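You operate a simulated robot arm through the tools that you are given. There is no shell and no other tool.

The job below is to be done with a simulated robot arm. You get a single attempt, and the scene is never put back.

## Task
Press the glued board on the green rack tray under the grey weight till its glue turns brown.
Fine: pull the tray out for it; then weight back where it stood and tray pushed in. Set down upright: what you pick out. Where these are worked on the way, their far stop is far enough and under half their travel is too little: green rack tray.
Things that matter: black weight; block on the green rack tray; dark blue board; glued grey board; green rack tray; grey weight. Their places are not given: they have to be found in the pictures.

Only the result counts: the job must be done as asked and must still hold three seconds after the hand-in. Knocking over, shifting, dropping, spilling or breaking anything else fails it.

## Robot
A 6-joint arm with a fingered hand, fixed in place. Base frame: the origin is on the floor under the middle of its stand, x ahead of it, y to its left, z up. Units: cm, degrees, N and s.
With the tool pointing down near the work surface it reaches from about 30 to 70 cm from the base axis. Its first joint turns from -166.0 to 166.0 degrees. Payload 4 kg.
The tool frame sits at the grasp point between the pads (the TCP): z along the fingers, y along the line on which they close. The tips reach 2.2 cm beyond it. The gripper opens to 11.2 cm; its body begins 6 cm behind the TCP. The gripper is a hand of 4 fingers: y runs from the thumb to the fingers, the wrist lies at [0, 0, -21.8] in the tool frame.
Orientation is told as [roll, pitch, yaw] about the base's x, y, z axes, in that order, counted from this pose: with the fingers straight down and closing along the base's y, the tool's x points along the base's -x, its y along +y and its z along -z.

## Interface
- The arm moves only by the tool nudge_tool. Its argument "rows" is a list of rows, each a list of 6 numbers: the shift along the tool's x, y, z in cm, then the turn, a rotation vector about the tool's x, y, z in rad. In form: [[tx, ty, tz, rx, ry, rz], ...]. A call has 1 to 20 rows; each row is the pose to reach, as a shift and turn from the pose commanded when the call began, along the tool's axes at that moment. A row lasts 0.2 s, in which the tool goes at most 5 cm and 8.6 degrees; a call with a longer step from one row to the next is refused whole. Where a pose cannot be reached the arm comes as near as it can. A force on the tool above 40 N (or 10 N above the force at the start of the call, whichever is more), or a blocked arm, ends the call early, and 0.2 s more pass. In this call time passes only in rows, and 0.2 s behind the last. It gives the time, the measured TCP pose, the force on the tool (base axes), the opening and the grip force at its end, in the units of the frame above (readings bear some noise), with the torque about the TCP (base axes, N m) and any sound that the robot's microphone picked up.
- Cameras (640 x 400 px; columns grow to the right, rows downward): "scene" is fixed at [21.99, 64.96, 138.74]; the picture's right is [-0.59, -0.81, 0.00], its down [-0.58, 0.42, -0.70] and it looks along [0.56, -0.41, -0.72] (base axes); focal length 340 px, centre (320, 200). "wrist" rides on the gripper at [6.9, 0.4, -8.3] in the tool frame; the picture's right is [-0.06, 1.00, 0.00], its down [-0.77, -0.05, -0.64] and it looks along [-0.64, -0.04, 0.77] (tool axes); focal length 243 px, centre (320, 200).
- get_image(camera): a new picture of that camera. No time passes.
- move_fingers(finger1, finger2, finger3, thumb_bend): sets how far each is bent, from 0 (flat) to 1 (curled in); at 0.3 the hand is open as for a grip, at 0.7 the pads meet at the TCP. One left out holds its place. A second passes; each finger stops where it meets its share of the squeeze, and holds until it gets a number again. It is the only way to open and close the hand. It gives what a move gives, with no picture; readings hold the bend of each and the force on the fingers (four entries, about 0 where the hand has none), thumb and palm.
- point_at(camera, pixels): for up to 12 pixels [column, row] of the newest picture of that camera ("zoom" is the newest enlarged one), the place [x, y, z] in the base frame of the surface seen there, good to about 0.3 cm. No time passes.
- inspect(camera, box): a new picture of the part [left, top, right, bottom] of that camera's present view, enlarged. No time passes.
- job_done(): hands the job in; it is judged then, once.

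Unless the task says otherwise, let go and move clear before handing in.

The tools are called by a JSON object that holds its "name" and its "arguments". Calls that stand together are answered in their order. nudge_tool: Moves the arm, as the interface text tells. Its arguments: {"type":"object","properties":{"rows":{"type":"array"}},"required":["rows"]} The other tools are called the same way: move_fingers (finger1, finger2, finger3, thumb_bend) moves the fingers one by one; get_image (camera) takes a picture; point_at (camera, pixels) gives the place of the surface under pixels of a picture; inspect (camera, box) takes an enlarged picture of a part of a camera's view; job_done () hands the job in.

At the start:

```text
clock: 0.0
tool_pos: [41.42, 29.18, 111.89]
tool_rot: [-0.1, 0.1, 0.1]
contact_force: [-0.3, -0.1, -0.1]
ft_torque: [0.02, -0.01, 0.01]
width: 11.18
finger_force: 0.2
shape: jaw
bend: [0.3, 0.3, 0.3, 0.3]
finger forces: [0.0, 0.0, 0.1, 0.0, 0.0, 0.0]
```

scene: 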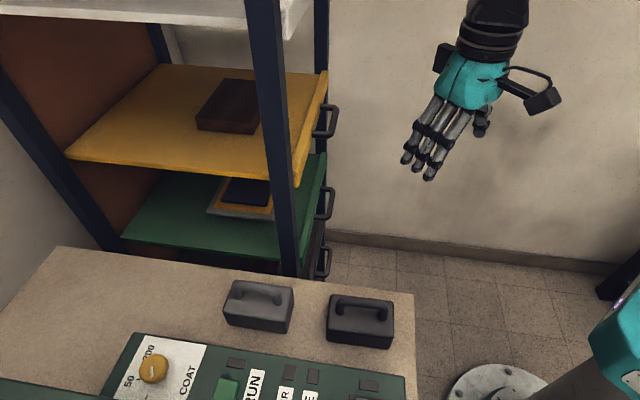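
wrist: 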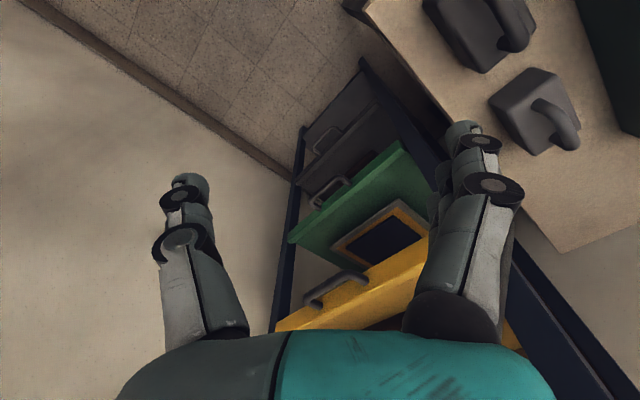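

The scene shows a rack with a yellow and a green tray (handles near (325,120) and (325,203)), and two weights on a bench at (258,305) grey and (360,320) black. I'll zoom in and measure positions first.

{"name": "inspect", "arguments": {"camera": "scene", "box": [100, 140, 360, 300]}}

{"name": "inspect", "arguments": {"camera": "wrist", "box": [270, 40, 590, 340]}}

{"name": "point_at", "arguments": {"camera": "scene", "pixels": [[325, 203], [325, 120], [320, 260], [258, 290], [360, 302], [260, 318], [360, 336], [245, 190], [220, 210], [160, 230], [318, 165], [300, 225]]}}

{"name": "point_at", "arguments": {"camera": "wrist", "pixels": [[380, 245], [335, 250], [310, 235], [400, 145], [330, 192], [335, 285], [400, 205], [425, 235], [550, 115], [510, 20], [330, 140], [380, 290]]}}

```text
2.46 times, centred on (230, 220) of scene
```

zoom: 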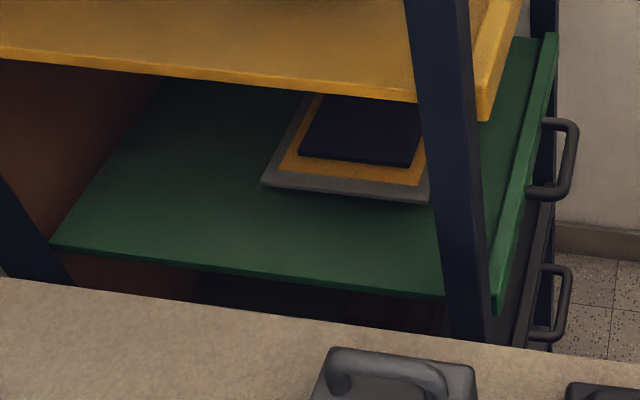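

```text
1.33 times, centred on (430, 190) of wrist
```

zoom: 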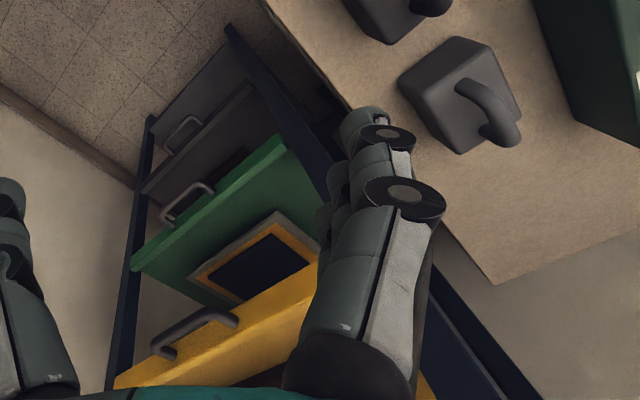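

```text
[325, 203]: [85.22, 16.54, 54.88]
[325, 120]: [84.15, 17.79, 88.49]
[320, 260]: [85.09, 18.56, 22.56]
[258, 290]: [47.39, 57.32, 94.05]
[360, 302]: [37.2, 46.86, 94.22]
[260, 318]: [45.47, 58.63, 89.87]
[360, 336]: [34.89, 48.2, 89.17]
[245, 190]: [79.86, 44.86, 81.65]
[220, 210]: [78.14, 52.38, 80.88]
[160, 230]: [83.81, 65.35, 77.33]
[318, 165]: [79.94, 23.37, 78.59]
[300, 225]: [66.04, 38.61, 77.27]
```

```text
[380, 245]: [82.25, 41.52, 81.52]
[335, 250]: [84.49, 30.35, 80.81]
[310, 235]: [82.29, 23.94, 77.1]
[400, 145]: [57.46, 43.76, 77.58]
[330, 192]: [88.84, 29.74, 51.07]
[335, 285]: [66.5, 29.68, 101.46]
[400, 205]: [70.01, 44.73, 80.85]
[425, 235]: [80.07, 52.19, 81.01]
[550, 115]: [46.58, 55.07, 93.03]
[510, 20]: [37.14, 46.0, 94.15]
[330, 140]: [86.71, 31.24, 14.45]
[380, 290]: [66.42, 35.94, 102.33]
```

The grey board with an orange glue layer and dark blue board lie on the green tray (zoom (350,150)). Next I zoom on the handles, weights and rack to get exact places.

{"name": "inspect", "arguments": {"camera": "scene", "box": [280, 140, 360, 240]}}

{"name": "inspect", "arguments": {"camera": "wrist", "box": [270, 140, 450, 300]}}

{"name": "inspect", "arguments": {"camera": "scene", "box": [200, 260, 420, 400]}}

{"name": "inspect", "arguments": {"camera": "wrist", "box": [400, 0, 640, 160]}}

```text
4.00 times, centred on (320, 190) of scene
```

zoom: 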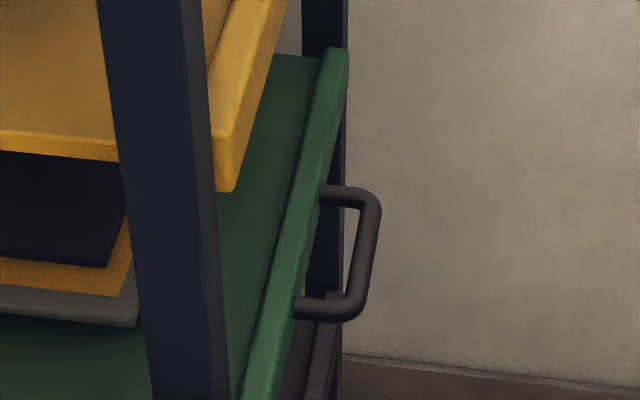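

```text
2.50 times, centred on (360, 220) of wrist
```

zoom: 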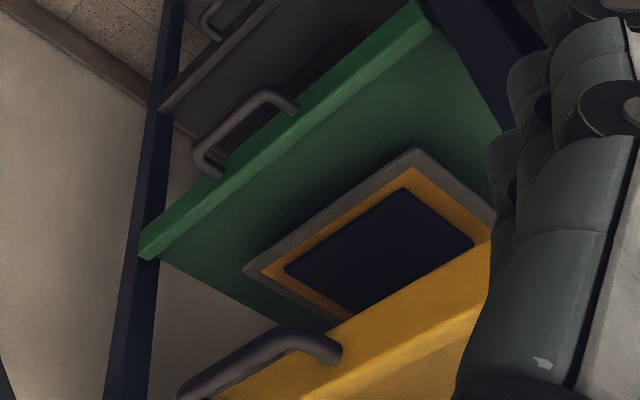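

```text
2.86 times, centred on (310, 330) of scene
```

zoom: 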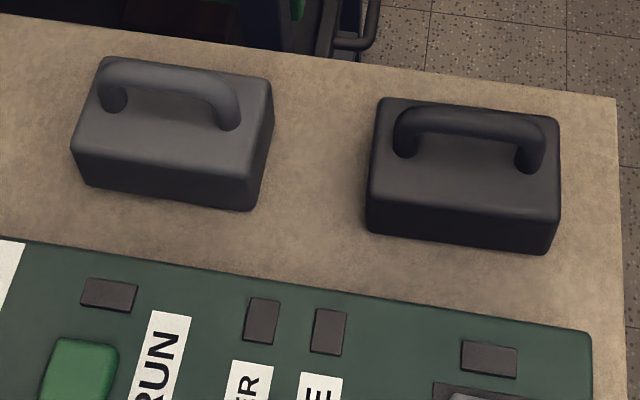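

```text
2.50 times, centred on (520, 80) of wrist
```

zoom: 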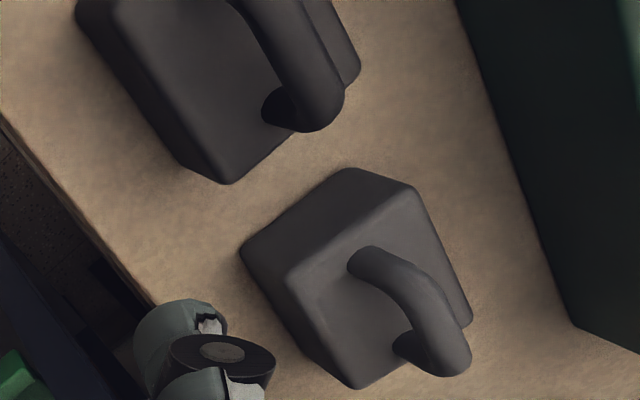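

I have the handle and weight outlines; I now measure handle bar, weight corners and bench/rack posts precisely.

{"name": "point_at", "arguments": {"camera": "scene", "pixels": [[333, 192.5], [330.5, 204], [328.3, 215], [322.5, 187.8], [317.5, 216.5], [324, 155], [301, 240], [297, 200], [279, 203], [268, 211], [210, 213], [226, 201]]}}

{"name": "point_at", "arguments": {"camera": "scene", "pixels": [[238, 287], [276, 300], [257.5, 288.5], [236, 283], [290, 289], [227, 306], [286, 313], [229, 324], [284, 332], [220, 330], [293, 335], [318, 300]]}}

{"name": "point_at", "arguments": {"camera": "scene", "pixels": [[332, 296], [391, 303], [328, 337], [388, 347], [341, 305], [382, 312], [360, 302], [410, 300], [60, 250], [400, 375], [140, 337], [330, 370]]}}

{"name": "point_at", "arguments": {"camera": "wrist", "pixels": [[378, 213], [429, 237], [334, 247], [395, 208], [300, 240], [350, 264], [385, 230], [400, 150], [430, 170], [540, 100], [570, 140], [500, 130]]}}

```text
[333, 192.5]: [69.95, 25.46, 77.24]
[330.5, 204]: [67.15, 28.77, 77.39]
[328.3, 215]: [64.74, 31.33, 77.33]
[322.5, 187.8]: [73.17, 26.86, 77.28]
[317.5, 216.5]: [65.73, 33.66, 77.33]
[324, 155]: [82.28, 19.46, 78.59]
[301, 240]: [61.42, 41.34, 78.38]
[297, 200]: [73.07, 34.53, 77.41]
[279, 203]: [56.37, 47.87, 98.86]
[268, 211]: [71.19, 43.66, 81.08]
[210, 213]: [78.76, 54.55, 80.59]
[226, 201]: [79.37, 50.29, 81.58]
```

```text
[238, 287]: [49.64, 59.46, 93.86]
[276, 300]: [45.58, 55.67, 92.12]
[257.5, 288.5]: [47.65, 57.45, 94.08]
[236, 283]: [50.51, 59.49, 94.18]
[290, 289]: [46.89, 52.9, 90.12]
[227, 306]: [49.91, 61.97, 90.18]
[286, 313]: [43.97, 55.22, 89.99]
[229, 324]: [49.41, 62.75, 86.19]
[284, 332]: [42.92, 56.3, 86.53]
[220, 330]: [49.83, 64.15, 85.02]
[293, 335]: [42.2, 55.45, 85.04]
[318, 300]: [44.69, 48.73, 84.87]
```

```text
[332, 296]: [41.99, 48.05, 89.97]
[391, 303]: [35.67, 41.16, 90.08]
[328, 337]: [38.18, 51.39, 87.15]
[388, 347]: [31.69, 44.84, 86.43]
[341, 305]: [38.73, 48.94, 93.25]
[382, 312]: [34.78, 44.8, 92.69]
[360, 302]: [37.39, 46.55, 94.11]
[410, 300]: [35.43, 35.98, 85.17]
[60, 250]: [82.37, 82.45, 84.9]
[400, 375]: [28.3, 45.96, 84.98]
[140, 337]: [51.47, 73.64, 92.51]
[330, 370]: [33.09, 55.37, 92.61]
```

```text
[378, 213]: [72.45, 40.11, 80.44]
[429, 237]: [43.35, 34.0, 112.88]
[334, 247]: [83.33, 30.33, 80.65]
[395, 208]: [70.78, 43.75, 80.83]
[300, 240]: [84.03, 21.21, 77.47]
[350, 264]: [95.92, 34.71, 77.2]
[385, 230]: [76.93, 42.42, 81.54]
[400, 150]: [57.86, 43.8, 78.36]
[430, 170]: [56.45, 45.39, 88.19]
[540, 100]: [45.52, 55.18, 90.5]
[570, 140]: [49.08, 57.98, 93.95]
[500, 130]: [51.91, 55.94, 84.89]
```

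The green handle bar is about 10 cm wide, centred near [67.5, 28.4, 77], with the tray front running along about [-0.69, 0.72]; the yellow handle sits 24 cm above it. I'll go to a standoff pose with the tool tilted 45° down towards the rack, fingers on the inner/upper side.

{"name": "nudge_tool", "arguments": {"rows": [[-0.88, -1.1, 1.24, -0.062, -0.026, 0.064], [-1.77, -2.2, 2.48, -0.124, -0.053, 0.128], [-2.65, -3.3, 3.73, -0.185, -0.079, 0.192], [-3.53, -4.4, 4.97, -0.247, -0.106, 0.255], [-4.42, -5.5, 6.21, -0.309, -0.132, 0.319], [-5.3, -6.6, 7.45, -0.371, -0.159, 0.383], [-6.18, -7.7, 8.69, -0.432, -0.185, 0.447], [-7.07, -8.8, 9.93, -0.494, -0.211, 0.511], [-7.95, -9.9, 11.18, -0.556, -0.238, 0.575], [-8.83, -11.0, 12.42, -0.618, -0.264, 0.638], [-9.72, -12.1, 13.66, -0.679, -0.291, 0.702], [-10.6, -13.2, 14.9, -0.741, -0.317, 0.766]]}}

{"name": "get_image", "arguments": {"camera": "scene"}}

{"name": "get_image", "arguments": {"camera": "wrist"}}

```text
clock: 2.6
tool_pos: [52.0, 15.88, 96.9]
tool_rot: [45.1, 0.0, -46.5]
contact_force: [0.2, 0.3, -0.5]
ft_torque: [-0.04, 0.01, 0.01]
width: 11.19
finger_force: 0.2
shape: jaw
bend: [0.3, 0.3, 0.3, 0.3]
finger forces: [0.0, 0.0, 0.0, 0.0, 0.1, 0.0]
```

```text
taken
```

scene: 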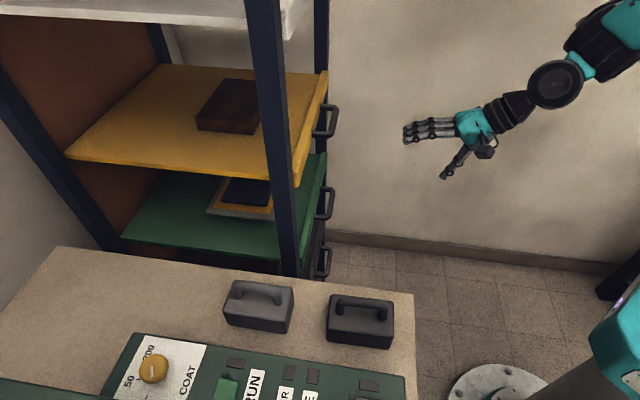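

```text
taken
```

wrist: 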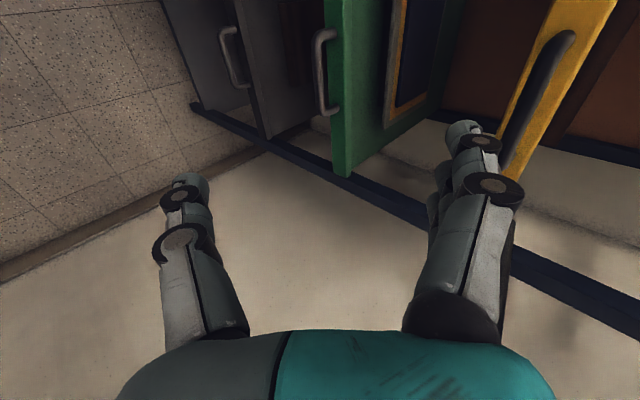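

The tool is tilted as planned and the wrist camera sees the green handle at about (322,72). I zoom there to measure the bar and the gap to the tray front.

{"name": "inspect", "arguments": {"camera": "wrist", "box": [260, 0, 460, 180]}}

```text
2.22 times, centred on (360, 90) of wrist
```

zoom: 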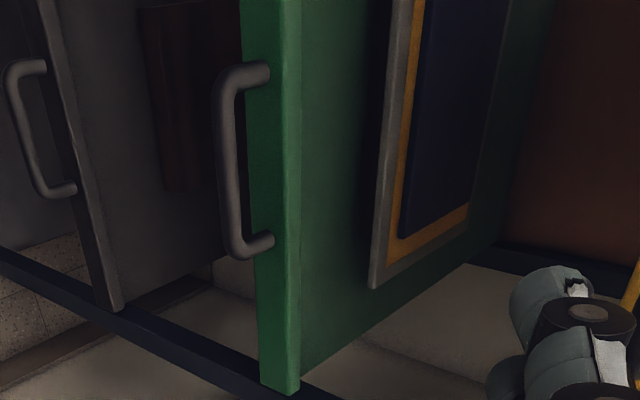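

The handle is clear in the zoom: bar from (222,80) to (232,245), legs ending at (262,68) and (268,240). I measure those points.

{"name": "point_at", "arguments": {"camera": "zoom", "pixels": [[223, 100], [225, 160], [230, 225], [255, 69], [262, 241], [257, 150], [265, 330], [285, 330], [290, 150], [320, 300], [372, 275], [400, 225]]}}

{"name": "point_at", "arguments": {"camera": "zoom", "pixels": [[217, 100], [230, 100], [222, 200], [234, 200], [440, 230], [470, 205], [420, 120], [380, 200], [395, 150], [292, 385], [280, 20], [350, 150]]}}

```text
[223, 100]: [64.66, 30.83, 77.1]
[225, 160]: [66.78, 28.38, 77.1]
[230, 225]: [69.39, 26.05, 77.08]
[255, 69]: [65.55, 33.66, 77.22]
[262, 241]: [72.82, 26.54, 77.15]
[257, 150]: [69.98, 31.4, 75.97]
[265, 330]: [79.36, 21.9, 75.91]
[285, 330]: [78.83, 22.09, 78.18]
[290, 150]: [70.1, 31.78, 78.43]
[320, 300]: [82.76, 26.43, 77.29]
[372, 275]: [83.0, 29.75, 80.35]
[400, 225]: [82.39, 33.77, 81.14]
```

```text
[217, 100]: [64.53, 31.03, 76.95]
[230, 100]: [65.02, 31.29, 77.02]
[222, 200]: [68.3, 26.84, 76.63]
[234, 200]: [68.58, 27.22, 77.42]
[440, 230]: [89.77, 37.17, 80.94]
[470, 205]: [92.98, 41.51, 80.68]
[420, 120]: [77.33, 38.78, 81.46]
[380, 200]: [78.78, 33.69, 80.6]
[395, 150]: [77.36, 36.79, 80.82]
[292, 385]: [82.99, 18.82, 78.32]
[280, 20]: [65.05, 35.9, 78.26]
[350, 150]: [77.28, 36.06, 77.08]
```

The bar centre works out to about [67.7, 28.6, 76.7], radius about 0.6, with a gap of about 3 cm to the tray face; the rack is turned 45°. I pre-close the hand partly so the fingers fit into the gap and look at it.

{"name": "move_fingers", "arguments": {"finger1": 0.5, "finger2": 0.5, "finger3": 0.5, "thumb_bend": 0.5}}

{"name": "get_image", "arguments": {"camera": "wrist"}}

{"name": "inspect", "arguments": {"camera": "scene", "box": [380, 60, 540, 200]}}

```text
clock: 3.6
tool_pos: [51.97, 15.81, 97.07]
tool_rot: [44.9, 0.0, -46.4]
contact_force: [-0.7, -0.6, 0.3]
ft_torque: [0.04, -0.03, -0.01]
width: 5.81
finger_force: 0.1
shape: fingers
bend: [0.5, 0.5, 0.5, 0.5]
finger forces: [0.1, 0.1, 0.0, 0.0, 0.0, 0.0]
```

```text
taken
```

wrist: 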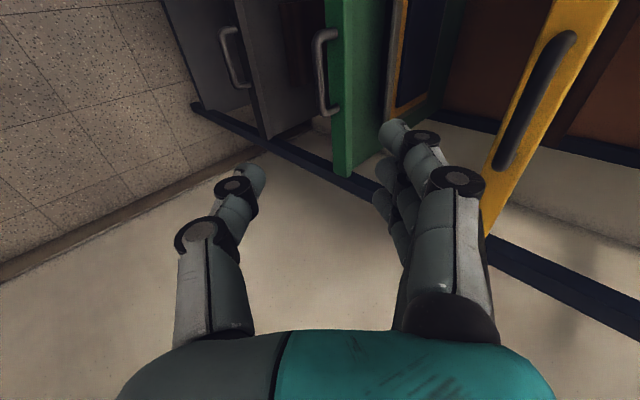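

```text
2.86 times, centred on (460, 130) of scene
```

zoom: 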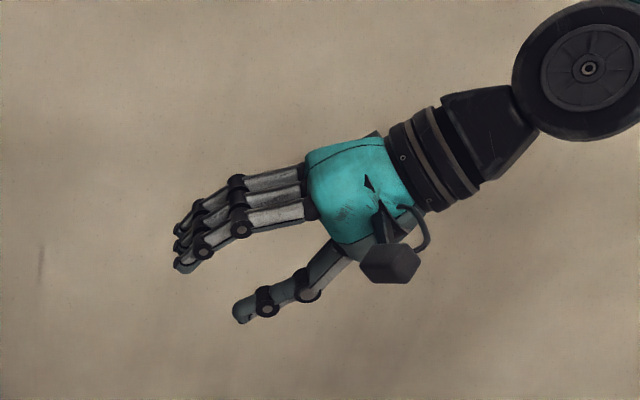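

Fingers at 0.5 leave a 5.8 cm opening with the tips curling in. I measure where the finger tips and knuckles are in the base frame to plan the hook.

{"name": "point_at", "arguments": {"camera": "wrist", "pixels": [[388, 128], [420, 137], [458, 180], [452, 215], [256, 175], [235, 187], [198, 235], [383, 165], [380, 205], [402, 125], [383, 135], [425, 158]]}}

```text
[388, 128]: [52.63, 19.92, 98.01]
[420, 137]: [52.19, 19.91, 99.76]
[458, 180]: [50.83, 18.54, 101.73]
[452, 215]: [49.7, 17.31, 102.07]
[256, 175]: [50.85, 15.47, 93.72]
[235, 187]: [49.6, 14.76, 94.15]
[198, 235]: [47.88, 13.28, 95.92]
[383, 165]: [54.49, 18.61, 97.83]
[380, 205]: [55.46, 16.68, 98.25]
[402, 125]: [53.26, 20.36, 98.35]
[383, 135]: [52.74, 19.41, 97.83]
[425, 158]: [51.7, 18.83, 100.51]
```

In the tool frame the finger tips sit at y≈2.7–3.8, z≈2, so with the bar at tool (y 1.5, z 0.5) the fingers fit behind it. I move to a pose 9 cm back from that along the tool axis.

{"name": "nudge_tool", "arguments": {"rows": [[-0.19, -0.17, 1.91, 0, 0.0016, -0.0016], [-0.37, -0.33, 3.81, 0, 0.0032, -0.0032], [-0.56, -0.5, 5.72, 0, 0.0048, -0.0048], [-0.74, -0.66, 7.63, 0, 0.0064, -0.0064], [-0.93, -0.83, 9.53, 0, 0.008, -0.008], [-1.12, -0.99, 11.44, 0, 0.0096, -0.0096], [-1.3, -1.16, 13.35, 0, 0.0112, -0.0112], [-1.49, -1.32, 15.26, 0, 0.0128, -0.0128], [-1.67, -1.49, 17.16, 0, 0.0144, -0.0144], [-1.86, -1.65, 19.07, 0, 0.016, -0.016]]}}

{"name": "get_image", "arguments": {"camera": "wrist"}}

{"name": "get_image", "arguments": {"camera": "scene"}}

```text
clock: 5.8
tool_pos: [62.43, 23.27, 82.25]
tool_rot: [45.0, 0.0, -45.1]
contact_force: [-0.1, 0.3, -0.1]
ft_torque: [0.0, 0.02, -0.01]
width: 5.84
finger_force: 0.1
shape: fingers
bend: [0.5, 0.5, 0.5, 0.5]
finger forces: [0.1, 0.0, 0.0, 0.0, 0.0, 0.1]
```

```text
taken
```

wrist: 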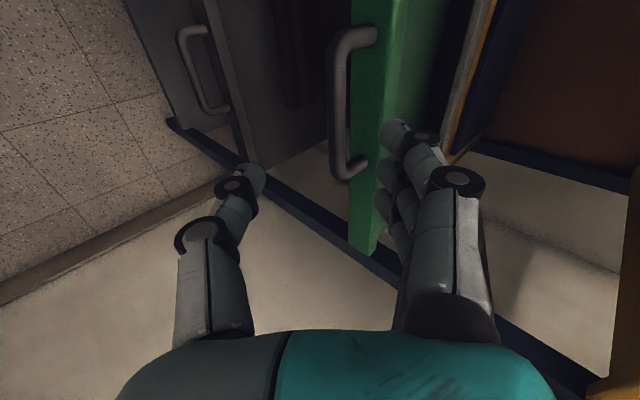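

```text
taken
```

scene: 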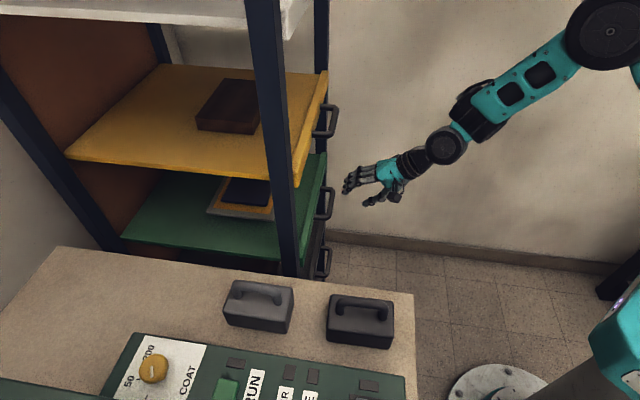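

The bar is at (340,105) in the wrist view and the fingers are at (390,140), just on its inner side. I re-measure the bar from close up before the last approach.

{"name": "point_at", "arguments": {"camera": "wrist", "pixels": [[340, 100], [334, 100], [346, 100], [337, 70], [342, 140], [368, 33], [360, 165], [365, 100], [390, 60], [398, 130], [385, 170], [258, 178]]}}

```text
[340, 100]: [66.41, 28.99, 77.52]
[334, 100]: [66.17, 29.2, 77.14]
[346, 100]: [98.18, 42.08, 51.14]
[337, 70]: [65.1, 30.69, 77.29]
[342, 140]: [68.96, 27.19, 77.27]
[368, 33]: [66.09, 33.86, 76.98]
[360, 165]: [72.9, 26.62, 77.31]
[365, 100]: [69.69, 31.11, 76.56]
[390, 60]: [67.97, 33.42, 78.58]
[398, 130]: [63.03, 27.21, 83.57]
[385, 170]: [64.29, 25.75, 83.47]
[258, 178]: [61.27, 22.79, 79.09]
```

Readings agree: bar centre [67.7, 28.6, 76.8]; the tool is centred on the handle. I approach 8.7 cm along the tool axis.

{"name": "nudge_tool", "arguments": {"rows": [[0, -0.02, 1.3, 0, 0, 0], [0, -0.04, 2.6, 0, 0, 0], [0, -0.06, 3.9, 0, 0, 0], [0, -0.08, 5.2, 0, 0, 0], [0, -0.1, 6.4, 0, 0, 0], [0, -0.12, 7.6, 0, 0, 0], [0, -0.12, 8.7, 0, 0, 0]]}}

{"name": "get_image", "arguments": {"camera": "wrist"}}

{"name": "inspect", "arguments": {"camera": "scene", "box": [280, 140, 440, 240]}}

```text
clock: 7.4
tool_pos: [66.46, 27.34, 76.1]
tool_rot: [45.1, -0.1, -45.1]
contact_force: [-0.6, 0.3, -0.4]
ft_torque: [0.01, -0.02, 0.01]
width: 5.81
finger_force: 0.0
shape: fingers
bend: [0.5, 0.5, 0.5, 0.5]
finger forces: [0.0, 0.0, 0.0, 0.0, 0.0, 0.0]
```

```text
taken
```

wrist: 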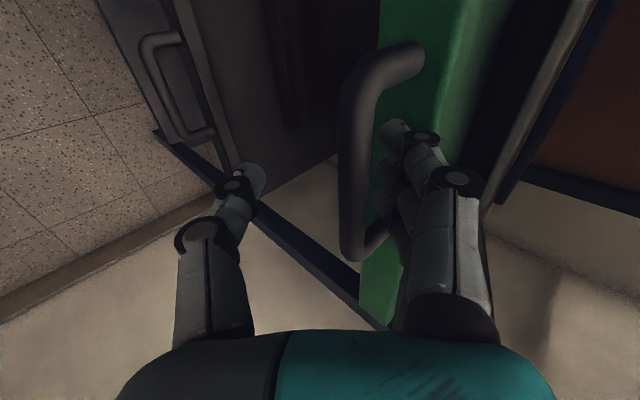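

```text
4.00 times, centred on (360, 190) of scene
```

zoom: 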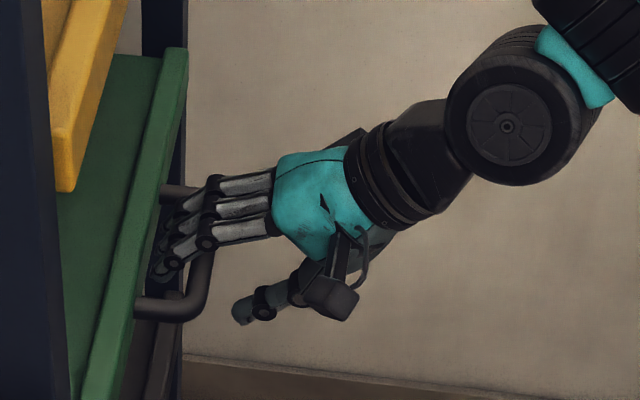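

No contact and the fingers are behind the bar (wrist (395,150), bar at (350,150)). I close the hand around the bar.

{"name": "move_fingers", "arguments": {"finger1": 0.8, "finger2": 0.8, "finger3": 0.8, "thumb_bend": 0.75}}

{"name": "get_image", "arguments": {"camera": "wrist"}}

{"name": "inspect", "arguments": {"camera": "scene", "box": [280, 140, 440, 240]}}

```text
clock: 8.4
tool_pos: [66.35, 27.39, 76.02]
tool_rot: [45.0, 0.0, -45.1]
contact_force: [-0.8, -2.7, -0.5]
ft_torque: [-0.02, -0.03, -0.01]
width: 0.61
finger_force: 0.7
shape: fingers
bend: [0.8, 0.76, 0.8, 0.73]
finger forces: [0.0, 2.0, 0.1, 0.0, 0.1, 0.0]
```

```text
taken
```

wrist: 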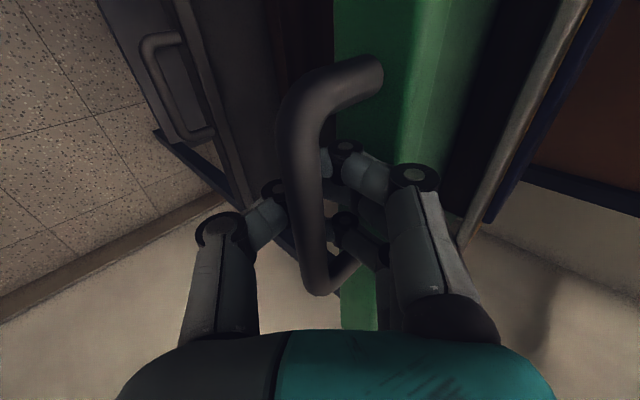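

```text
4.00 times, centred on (360, 190) of scene
```

zoom: 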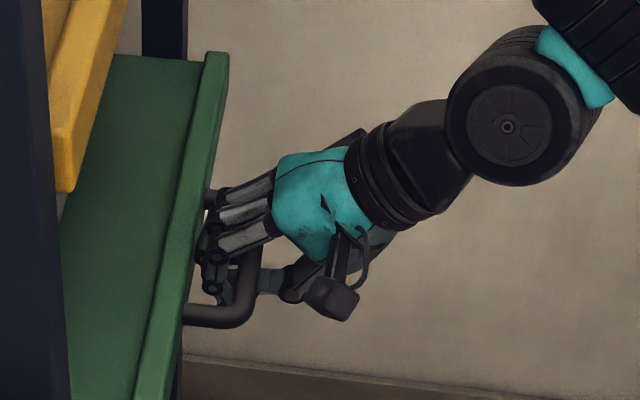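

Closing the hand already drew the tray out a little, and the bar is hooked inside the fingers (wrist (300,170)). I pull slowly straight out along [-0.707, -0.707, 0].

{"name": "nudge_tool", "arguments": {"rows": [[0, -0.2, -0.2, 0, 0, 0], [0, -0.5, -0.5, 0, 0, 0], [0, -0.9, -0.9, 0, 0, 0], [0, -1.4, -1.4, 0, 0, 0], [0, -2.0, -2.0, 0, 0, 0], [0, -2.6, -2.6, 0, 0, 0], [0, -3.2, -3.2, 0, 0, 0], [0, -3.8, -3.8, 0, 0, 0], [0, -4.4, -4.4, 0, 0, 0], [0, -5.0, -5.0, 0, 0, 0], [0, -5.6, -5.6, 0, 0, 0], [0, -6.2, -6.2, 0, 0, 0], [0, -6.8, -6.8, 0, 0, 0], [0, -7.4, -7.4, 0, 0, 0], [0, -8.0, -8.0, 0, 0, 0], [0, -8.5, -8.5, 0, 0, 0], [0, -8.9, -8.9, 0, 0, 0], [0, -9.2, -9.2, 0, 0, 0], [0, -9.4, -9.4, 0, 0, 0]]}}

{"name": "get_image", "arguments": {"camera": "wrist"}}

{"name": "get_image", "arguments": {"camera": "scene"}}

```text
clock: 12.4
tool_pos: [57.05, 17.85, 76.03]
tool_rot: [45.0, 0.0, -45.1]
contact_force: [1.5, -0.3, -1.6]
ft_torque: [-0.01, 0.0, 0.02]
width: 0.54
finger_force: 1.2
shape: fingers
bend: [0.79, 0.76, 0.79, 0.73]
finger forces: [0.9, 0.0, 0.8, 0.0, 0.0, 0.1]
```

```text
taken
```

wrist: 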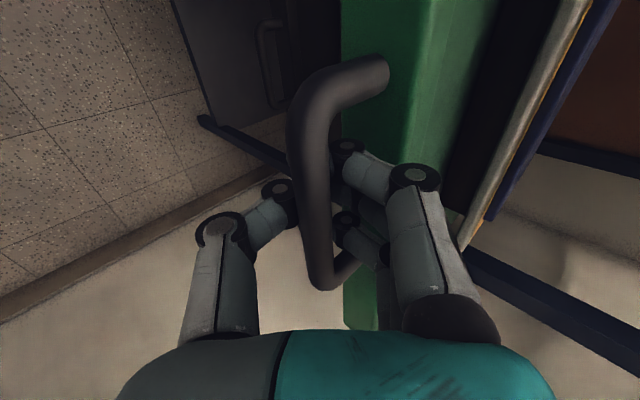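

```text
taken
```

scene: 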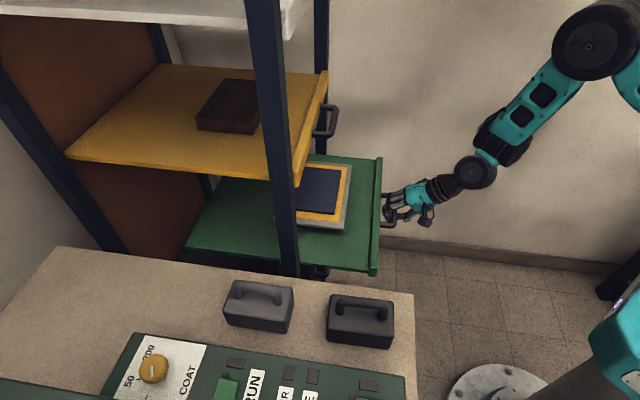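

The tray followed smoothly (front at about (378,215) now) and the boards rode along. I continue pulling gently, watching force for the far stop.

{"name": "nudge_tool", "arguments": {"rows": [[0, -0.2, -0.2, 0, 0, 0], [0, -0.5, -0.5, 0, 0, 0], [0, -0.9, -0.9, 0, 0, 0], [0, -1.4, -1.4, 0, 0, 0], [0, -1.9, -1.9, 0, 0, 0], [0, -2.4, -2.4, 0, 0, 0], [0, -2.9, -2.9, 0, 0, 0], [0, -3.4, -3.4, 0, 0, 0], [0, -3.9, -3.9, 0, 0, 0], [0, -4.3, -4.3, 0, 0, 0], [0, -4.6, -4.6, 0, 0, 0], [0, -4.8, -4.8, 0, 0, 0]]}}

{"name": "get_image", "arguments": {"camera": "wrist"}}

{"name": "get_image", "arguments": {"camera": "scene"}}

```text
clock: 15.0
tool_pos: [52.24, 13.31, 76.08]
tool_rot: [45.0, 0.1, -45.1]
contact_force: [1.9, 0.8, 0.1]
ft_torque: [0.01, 0.04, 0.02]
width: 0.58
finger_force: 1.2
shape: fingers
bend: [0.79, 0.76, 0.79, 0.73]
finger forces: [0.8, 0.0, 0.7, 0.0, 0.0, 0.0]
```

```text
taken
```

wrist: 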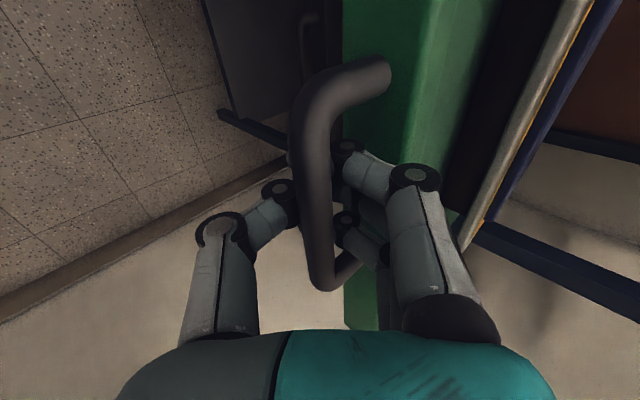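

```text
taken
```

scene: 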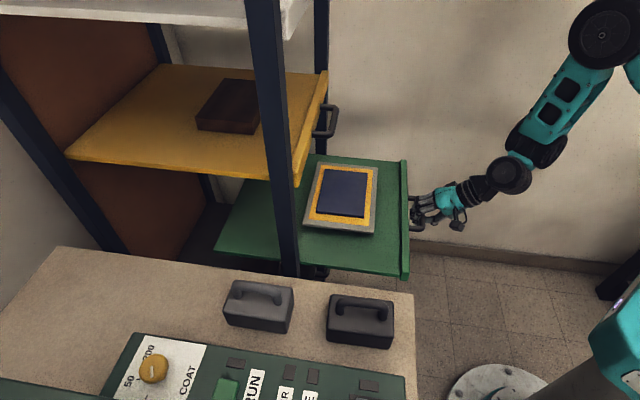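

The tray is out about 21 cm and the boards are now clear of the post (345,195). I pull further in gentle steps to look for the far stop.

{"name": "nudge_tool", "arguments": {"rows": [[0, -0.2, -0.2, 0, 0, 0], [0, -0.5, -0.5, 0, 0, 0], [0, -0.9, -0.9, 0, 0, 0], [0, -1.3, -1.3, 0, 0, 0], [0, -1.7, -1.7, 0, 0, 0], [0, -2.1, -2.1, 0, 0, 0], [0, -2.5, -2.5, 0, 0, 0], [0, -2.9, -2.9, 0, 0, 0], [0, -3.3, -3.3, 0, 0, 0], [0, -3.7, -3.7, 0, 0, 0], [0, -4.0, -4.0, 0, 0, 0], [0, -4.2, -4.2, 0, 0, 0]]}}

{"name": "get_image", "arguments": {"camera": "wrist"}}

{"name": "get_image", "arguments": {"camera": "scene"}}

```text
clock: 17.6
tool_pos: [48.1, 9.01, 76.03]
tool_rot: [45.1, 0.0, -45.0]
contact_force: [1.6, 0.3, -2.9]
ft_torque: [-0.01, 0.03, 0.0]
width: 0.55
finger_force: 1.6
shape: fingers
bend: [0.79, 0.76, 0.79, 0.73]
finger forces: [1.4, 0.0, 1.4, 0.0, 0.0, 0.1]
```

```text
taken
```

wrist: 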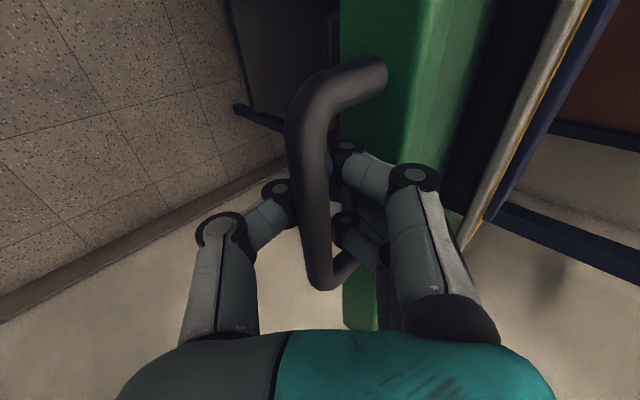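

```text
taken
```

scene: 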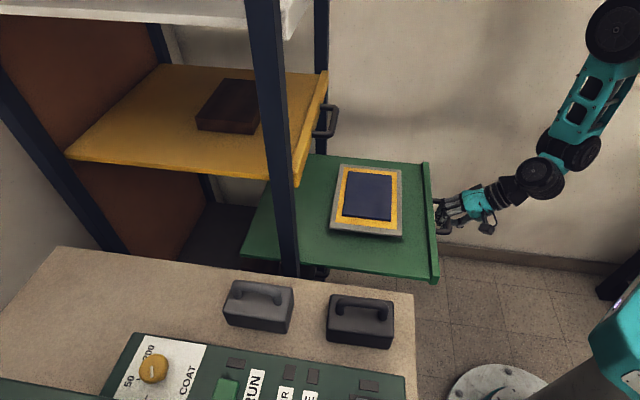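

The tray keeps moving, now about 28 cm out; the board stack is well in the open at (367,198). I measure the tray, the stack, and the yellow tray overhang to see whether this suffices.

{"name": "inspect", "arguments": {"camera": "scene", "box": [220, 140, 460, 290]}}

{"name": "point_at", "arguments": {"camera": "scene", "pixels": [[426, 165], [435, 275], [345, 166], [403, 171], [331, 231], [401, 239], [352, 172], [391, 176], [344, 216], [391, 219], [369, 195], [245, 256]]}}

```text
2.67 times, centred on (340, 215) of scene
```

zoom: 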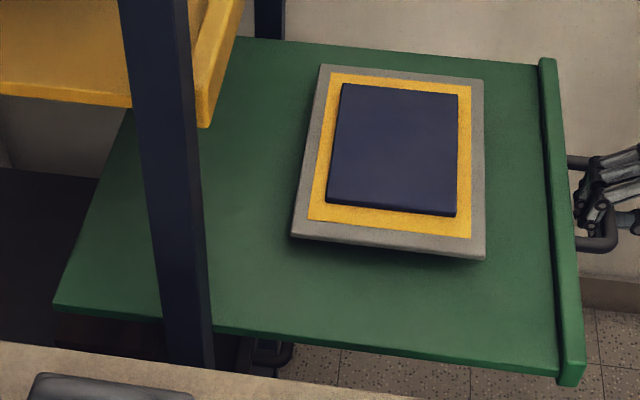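

```text
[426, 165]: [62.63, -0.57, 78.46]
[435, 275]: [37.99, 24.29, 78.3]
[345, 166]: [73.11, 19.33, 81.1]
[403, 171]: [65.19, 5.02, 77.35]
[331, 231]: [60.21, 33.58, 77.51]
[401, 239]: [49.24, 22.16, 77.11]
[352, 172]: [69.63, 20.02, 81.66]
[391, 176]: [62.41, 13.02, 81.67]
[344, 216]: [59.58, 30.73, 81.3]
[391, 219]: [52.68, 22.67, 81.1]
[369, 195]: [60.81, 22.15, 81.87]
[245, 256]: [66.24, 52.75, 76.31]
```

The tray's front moved from n≈−72 to −44 (28 cm of its 40 cm depth), more than half its travel for sure; the stack's centre is [61, 21.8, 81.8]. I pull about 3 cm more for clearance from the yellow tray above, watching for the stop.

{"name": "nudge_tool", "arguments": {"rows": [[0, -0.2, -0.2, 0, 0, 0], [0, -0.5, -0.5, 0, 0, 0], [0, -0.8, -0.8, 0, 0, 0], [0, -1.1, -1.1, 0, 0, 0], [0, -1.4, -1.4, 0, 0, 0], [0, -1.7, -1.7, 0, 0, 0], [0, -1.95, -1.95, 0, 0, 0], [0, -2.1, -2.1, 0, 0, 0]]}}

{"name": "get_image", "arguments": {"camera": "wrist"}}

{"name": "get_image", "arguments": {"camera": "scene"}}

```text
clock: 19.4
tool_pos: [46.12, 7.04, 76.03]
tool_rot: [45.0, 0.0, -45.0]
contact_force: [23.0, 24.7, -18.0]
ft_torque: [-0.2, 0.21, 0.01]
width: 0.64
finger_force: 20.7
shape: fingers
bend: [0.75, 0.76, 0.75, 0.73]
finger forces: [15.1, 10.1, 15.2, 0.1, 0.0, 0.0]
```

```text
taken
```

wrist: 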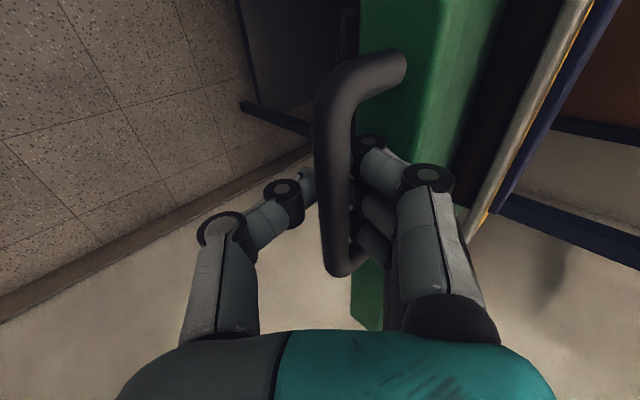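

```text
taken
```

scene: 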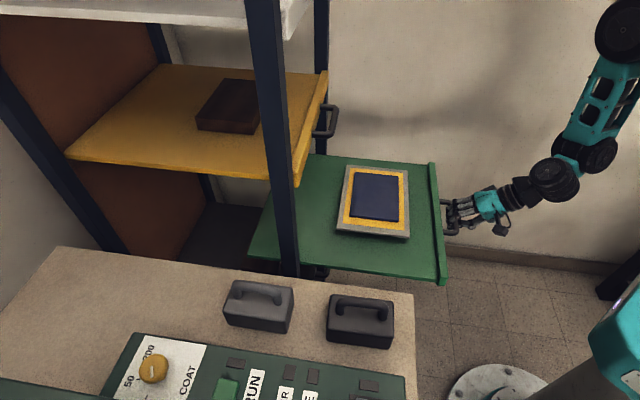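

The tray reached its far stop (34 N pull). I ease back inward 0.9 cm to release the tension before opening.

{"name": "nudge_tool", "arguments": {"rows": [[0, 0.2, 0.2, 0, 0, 0], [0, 0.4, 0.4, 0, 0, 0], [0, 0.55, 0.55, 0, 0, 0], [0, 0.65, 0.65, 0, 0, 0]]}}

{"name": "get_image", "arguments": {"camera": "wrist"}}

{"name": "point_at", "arguments": {"camera": "wrist", "pixels": [[335, 130], [335, 180], [380, 80], [420, 60], [395, 100], [340, 220]]}}

```text
clock: 20.4
tool_pos: [46.58, 7.67, 75.92]
tool_rot: [44.9, 0.0, -45.2]
contact_force: [4.2, 5.3, -2.5]
ft_torque: [-0.05, 0.0, -0.01]
width: 0.51
finger_force: 3.6
shape: fingers
bend: [0.78, 0.76, 0.78, 0.73]
finger forces: [3.6, 0.1, 3.5, 0.1, 0.1, 0.0]
```

```text
taken
```

wrist: 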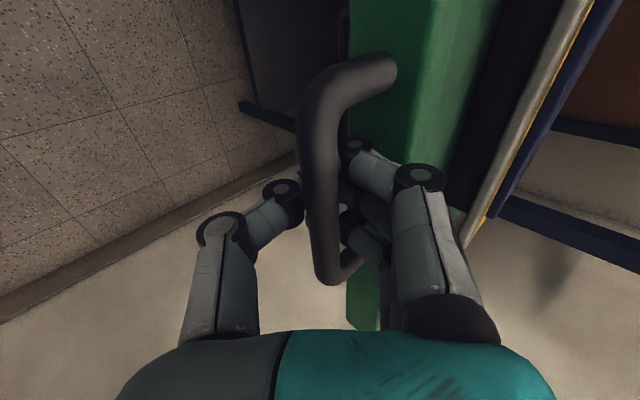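

```text
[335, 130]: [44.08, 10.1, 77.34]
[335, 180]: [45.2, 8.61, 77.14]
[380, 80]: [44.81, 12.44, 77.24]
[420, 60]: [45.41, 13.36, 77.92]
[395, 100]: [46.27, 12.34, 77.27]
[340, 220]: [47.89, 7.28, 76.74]
```

Tension is down to about 6 N. I open in two stages so the fingers don't jam against the tray face: first to 0.6.

{"name": "move_fingers", "arguments": {"finger1": 0.6, "finger2": 0.6, "finger3": 0.6, "thumb_bend": 0.4}}

{"name": "nudge_tool", "arguments": {"rows": [[0, -0.2, -0.2, 0, 0, 0], [0, -0.4, -0.4, 0, 0, 0]]}}

{"name": "move_fingers", "arguments": {"finger1": 0.5, "finger2": 0.5, "finger3": 0.5, "thumb_bend": 0.4}}

{"name": "get_image", "arguments": {"camera": "wrist"}}

```text
clock: 21.4
tool_pos: [46.76, 7.56, 76.07]
tool_rot: [45.0, 0.0, -45.1]
contact_force: [-2.3, -1.9, -0.2]
ft_torque: [-0.02, 0.02, 0.01]
width: 5.58
finger_force: 0.5
shape: fingers
bend: [0.61, 0.61, 0.61, 0.4]
finger forces: [0.7, 0.6, 0.6, 0.0, 0.0, 0.0]
```

```text
clock: 22.0
tool_pos: [46.26, 7.14, 76.02]
tool_rot: [45.0, 0.0, -45.0]
contact_force: [-0.6, 0.0, 0.6]
ft_torque: [-0.02, 0.04, 0.01]
width: 5.71
finger_force: 0.0
shape: fingers
bend: [0.6, 0.6, 0.6, 0.4]
finger forces: [0.0, 0.0, 0.0, 0.1, 0.0, 0.0]
```

```text
clock: 23.0
tool_pos: [46.27, 7.17, 76.13]
tool_rot: [45.0, -0.1, -45.1]
contact_force: [0.6, -0.2, 0.0]
ft_torque: [0.04, -0.01, -0.01]
width: 7.09
finger_force: 0.0
shape: fingers
bend: [0.5, 0.5, 0.5, 0.4]
finger forces: [0.1, 0.0, 0.0, 0.1, 0.0, 0.1]
```

```text
taken
```

wrist: 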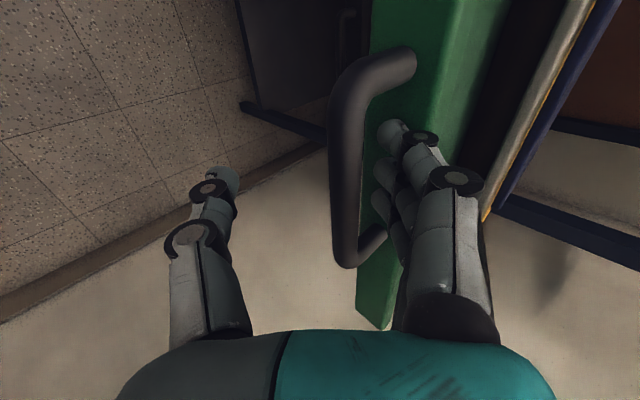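

The hand is free (no contact) and the fingers sit loosely behind the bar at (395,150). I retreat 4.5 cm along the tool axis, then lift straight up.

{"name": "nudge_tool", "arguments": {"rows": [[0, 0, -1.0, 0, 0, 0], [0, 0, -2.5, 0, 0, 0], [0, 0, -4.5, 0, 0, 0], [0, 1.06, -5.56, 0, 0, 0], [0, 2.83, -7.33, 0, 0, 0], [0, 4.95, -9.45, 0, 0, 0], [0, 7.07, -11.57, 0, 0, 0], [0, 9.19, -13.69, 0, 0, 0], [0, 11.31, -15.81, 0, 0, 0], [0, 13.43, -17.93, 0, 0, 0], [0, 15.56, -20.06, 0, 0, 0]]}}

{"name": "get_image", "arguments": {"camera": "scene"}}

```text
clock: 25.4
tool_pos: [44.04, 5.09, 101.31]
tool_rot: [45.1, 0.0, -45.1]
contact_force: [0.6, 0.1, 0.3]
ft_torque: [-0.01, 0.0, 0.03]
width: 7.11
finger_force: 0.0
shape: fingers
bend: [0.5, 0.5, 0.5, 0.4]
finger forces: [0.0, 0.0, 0.1, 0.0, 0.0, 0.0]
```

```text
taken
```

scene: 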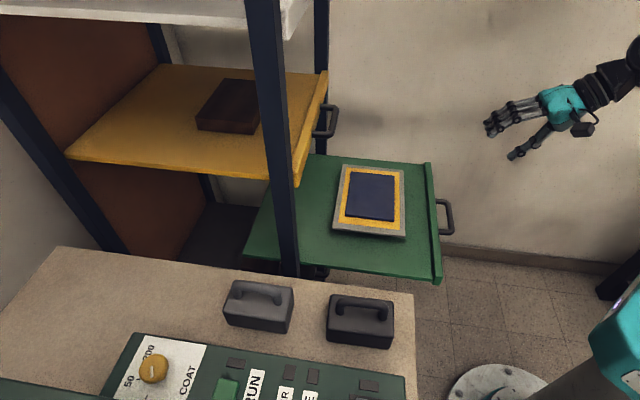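

The hand is clear above; the tray stays out at the stop. I now turn the tool straight down with yaw +45° (fingers to close across the grey weight's handle) while moving toward the bench.

{"name": "nudge_tool", "arguments": {"rows": [[1.01, 1.05, 0.38, 0.044, 0.044, -0.106], [2.02, 2.11, 0.75, 0.088, 0.088, -0.212], [3.03, 3.16, 1.13, 0.132, 0.132, -0.318], [4.04, 4.21, 1.5, 0.175, 0.175, -0.424], [5.05, 5.26, 1.88, 0.219, 0.219, -0.53], [6.06, 6.32, 2.25, 0.263, 0.263, -0.636], [7.07, 7.37, 2.63, 0.307, 0.307, -0.742], [8.08, 8.42, 3.01, 0.351, 0.351, -0.847], [9.09, 9.48, 3.38, 0.395, 0.395, -0.953], [10.1, 10.53, 3.76, 0.439, 0.439, -1.059], [11.11, 11.58, 4.13, 0.482, 0.482, -1.165], [12.12, 12.63, 4.51, 0.526, 0.526, -1.271], [13.13, 13.69, 4.88, 0.57, 0.57, -1.377], [14.14, 14.74, 5.26, 0.614, 0.614, -1.483]]}}

{"name": "get_image", "arguments": {"camera": "scene"}}

{"name": "get_image", "arguments": {"camera": "wrist"}}

```text
clock: 28.4
tool_pos: [44.07, 25.04, 107.92]
tool_rot: [0.0, 0.2, 45.2]
contact_force: [0.1, -0.2, -0.5]
ft_torque: [-0.02, 0.04, -0.01]
width: 7.06
finger_force: 0.0
shape: fingers
bend: [0.5, 0.5, 0.5, 0.4]
finger forces: [0.0, 0.0, 0.1, 0.0, 0.0, 0.1]
```

```text
taken
```

scene: 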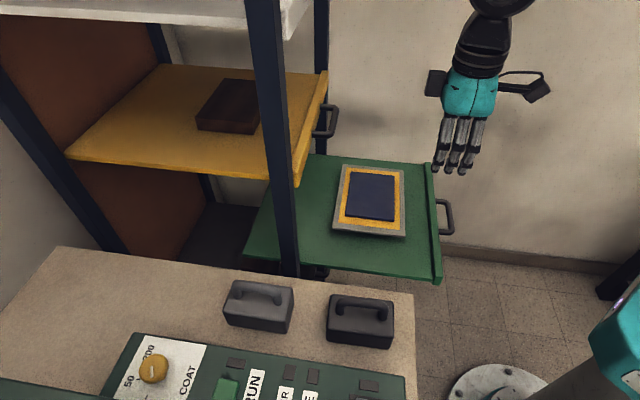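

```text
taken
```

wrist: 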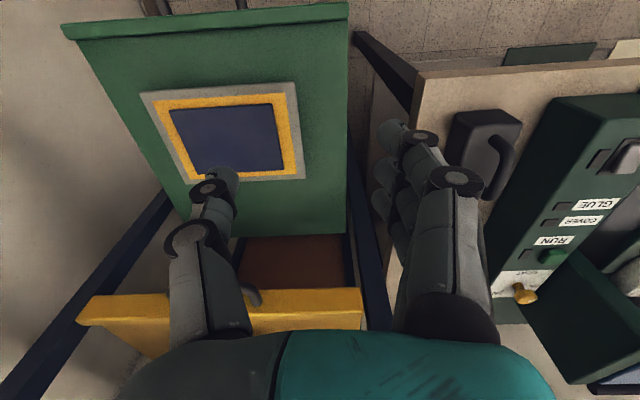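

The tool is straight down and nothing else moved. I move towards the grey weight at a safe height, first part of the way, to check clearance from the rack post.

{"name": "nudge_tool", "arguments": {"rows": [[-1.8, 1.5, 0, 0, 0, 0], [-3.6, 3.0, 0, 0, 0, 0], [-5.5, 4.5, 0, 0, 0, 0], [-7.4, 6.0, 0, 0, 0, 0], [-9.3, 7.5, 0, 0, 0, 0], [-11.2, 9.0, 0, 0, 0, 0], [-13.1, 10.5, 0, 0, 0, 0], [-15.0, 12.0, 0, 0, 0, 0], [-16.5, 13.3, 0, 0, 0, 0]]}}

{"name": "get_image", "arguments": {"camera": "scene"}}

{"name": "get_image", "arguments": {"camera": "wrist"}}

```text
clock: 30.4
tool_pos: [46.11, 45.85, 108.05]
tool_rot: [-0.1, 0.1, 45.1]
contact_force: [-0.1, 0.1, -0.3]
ft_torque: [-0.02, -0.01, -0.02]
width: 7.07
finger_force: 0.0
shape: fingers
bend: [0.5, 0.5, 0.5, 0.4]
finger forces: [0.0, 0.0, 0.1, 0.0, 0.1, 0.0]
```

```text
taken
```

scene: 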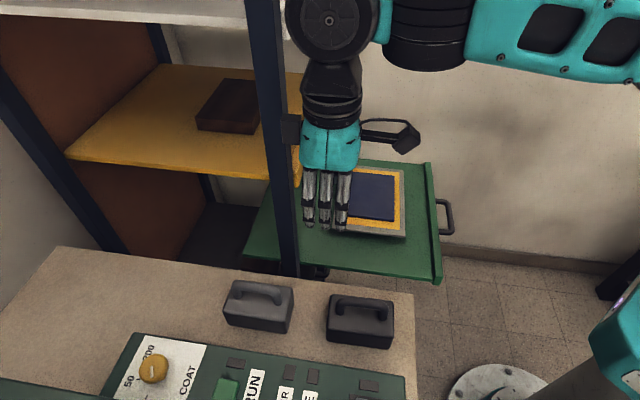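

```text
taken
```

wrist: 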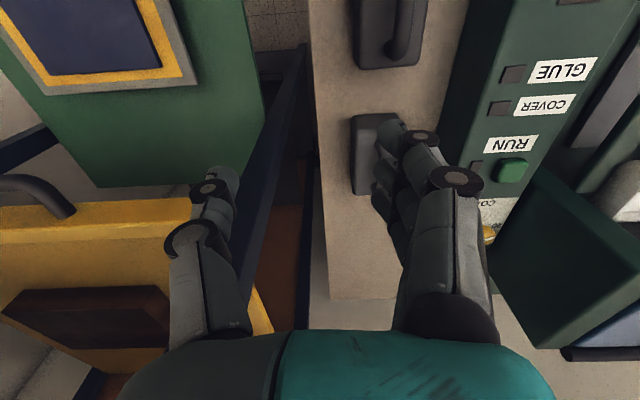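

The hand passes near the rack post (275,130), so I shift sideways away from it first (tool +y), then go inward to above the grey weight.

{"name": "nudge_tool", "arguments": {"rows": [[0, 1.5, 0, 0, 0, 0], [0, 3.2, 0, 0, 0, 0], [0, 5.2, 0, 0, 0, 0], [-0.5, 7.0, 0, 0, 0, 0], [-2.0, 7.2, 0, 0, 0, 0], [-3.8, 7.2, 0, 0, 0, 0], [-5.6, 7.2, 0, 0, 0, 0], [-7.4, 7.2, 0, 0, 0, 0], [-9.2, 7.2, 0, 0, 0, 0]]}}

{"name": "get_image", "arguments": {"camera": "scene"}}

{"name": "get_image", "arguments": {"camera": "wrist"}}

```text
clock: 32.4
tool_pos: [42.71, 52.07, 106.81]
tool_rot: [0.0, -0.1, 45.0]
contact_force: [-1.1, -1.0, 0.2]
ft_torque: [0.04, 0.01, -0.01]
width: 7.11
finger_force: 0.0
shape: fingers
bend: [0.5, 0.5, 0.5, 0.4]
finger forces: [0.0, 0.0, 0.0, 0.1, 0.1, 0.0]
out of reach, approached as far as the arm can: row 5, 6, 7, 8, 9
```

```text
taken
```

scene: 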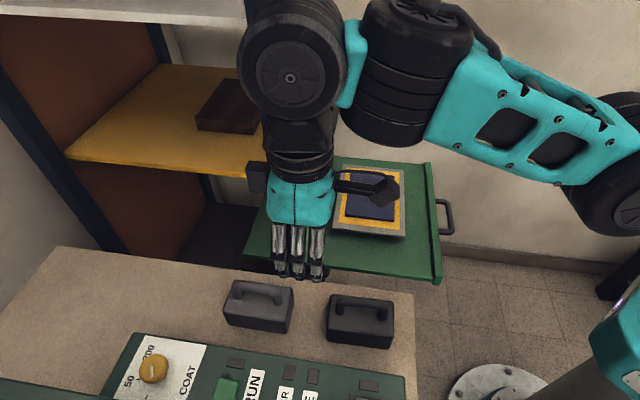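

```text
taken
```

wrist: 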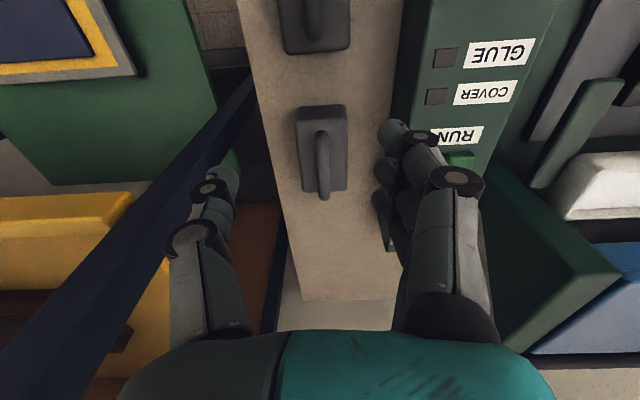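

The arm can't reach the grey weight with the tool vertical (stopped at r≈67 cm), so I'll tilt the tool outward about 20° in the handle's own plane. First I measure the grey weight's handle closely from here (wrist (322,160)).

{"name": "inspect", "arguments": {"camera": "wrist", "box": [240, 60, 400, 220]}}

{"name": "point_at", "arguments": {"camera": "wrist", "pixels": [[321, 140], [322, 160], [323, 180], [323, 195], [300, 110], [343, 108], [347, 185], [303, 187], [310, 170], [340, 170], [330, 110], [290, 230]]}}

```text
2.50 times, centred on (320, 140) of wrist
```

zoom: 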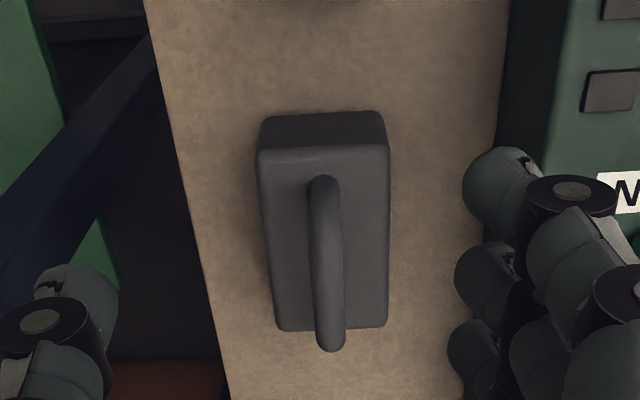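

```text
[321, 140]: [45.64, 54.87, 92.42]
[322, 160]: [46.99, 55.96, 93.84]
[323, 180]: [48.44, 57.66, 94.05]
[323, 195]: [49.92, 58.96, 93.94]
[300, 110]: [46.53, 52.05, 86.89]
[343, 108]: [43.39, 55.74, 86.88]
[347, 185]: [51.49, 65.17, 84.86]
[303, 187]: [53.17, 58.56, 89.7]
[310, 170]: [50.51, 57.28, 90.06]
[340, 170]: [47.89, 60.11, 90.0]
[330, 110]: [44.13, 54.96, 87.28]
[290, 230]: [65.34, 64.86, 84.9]
```

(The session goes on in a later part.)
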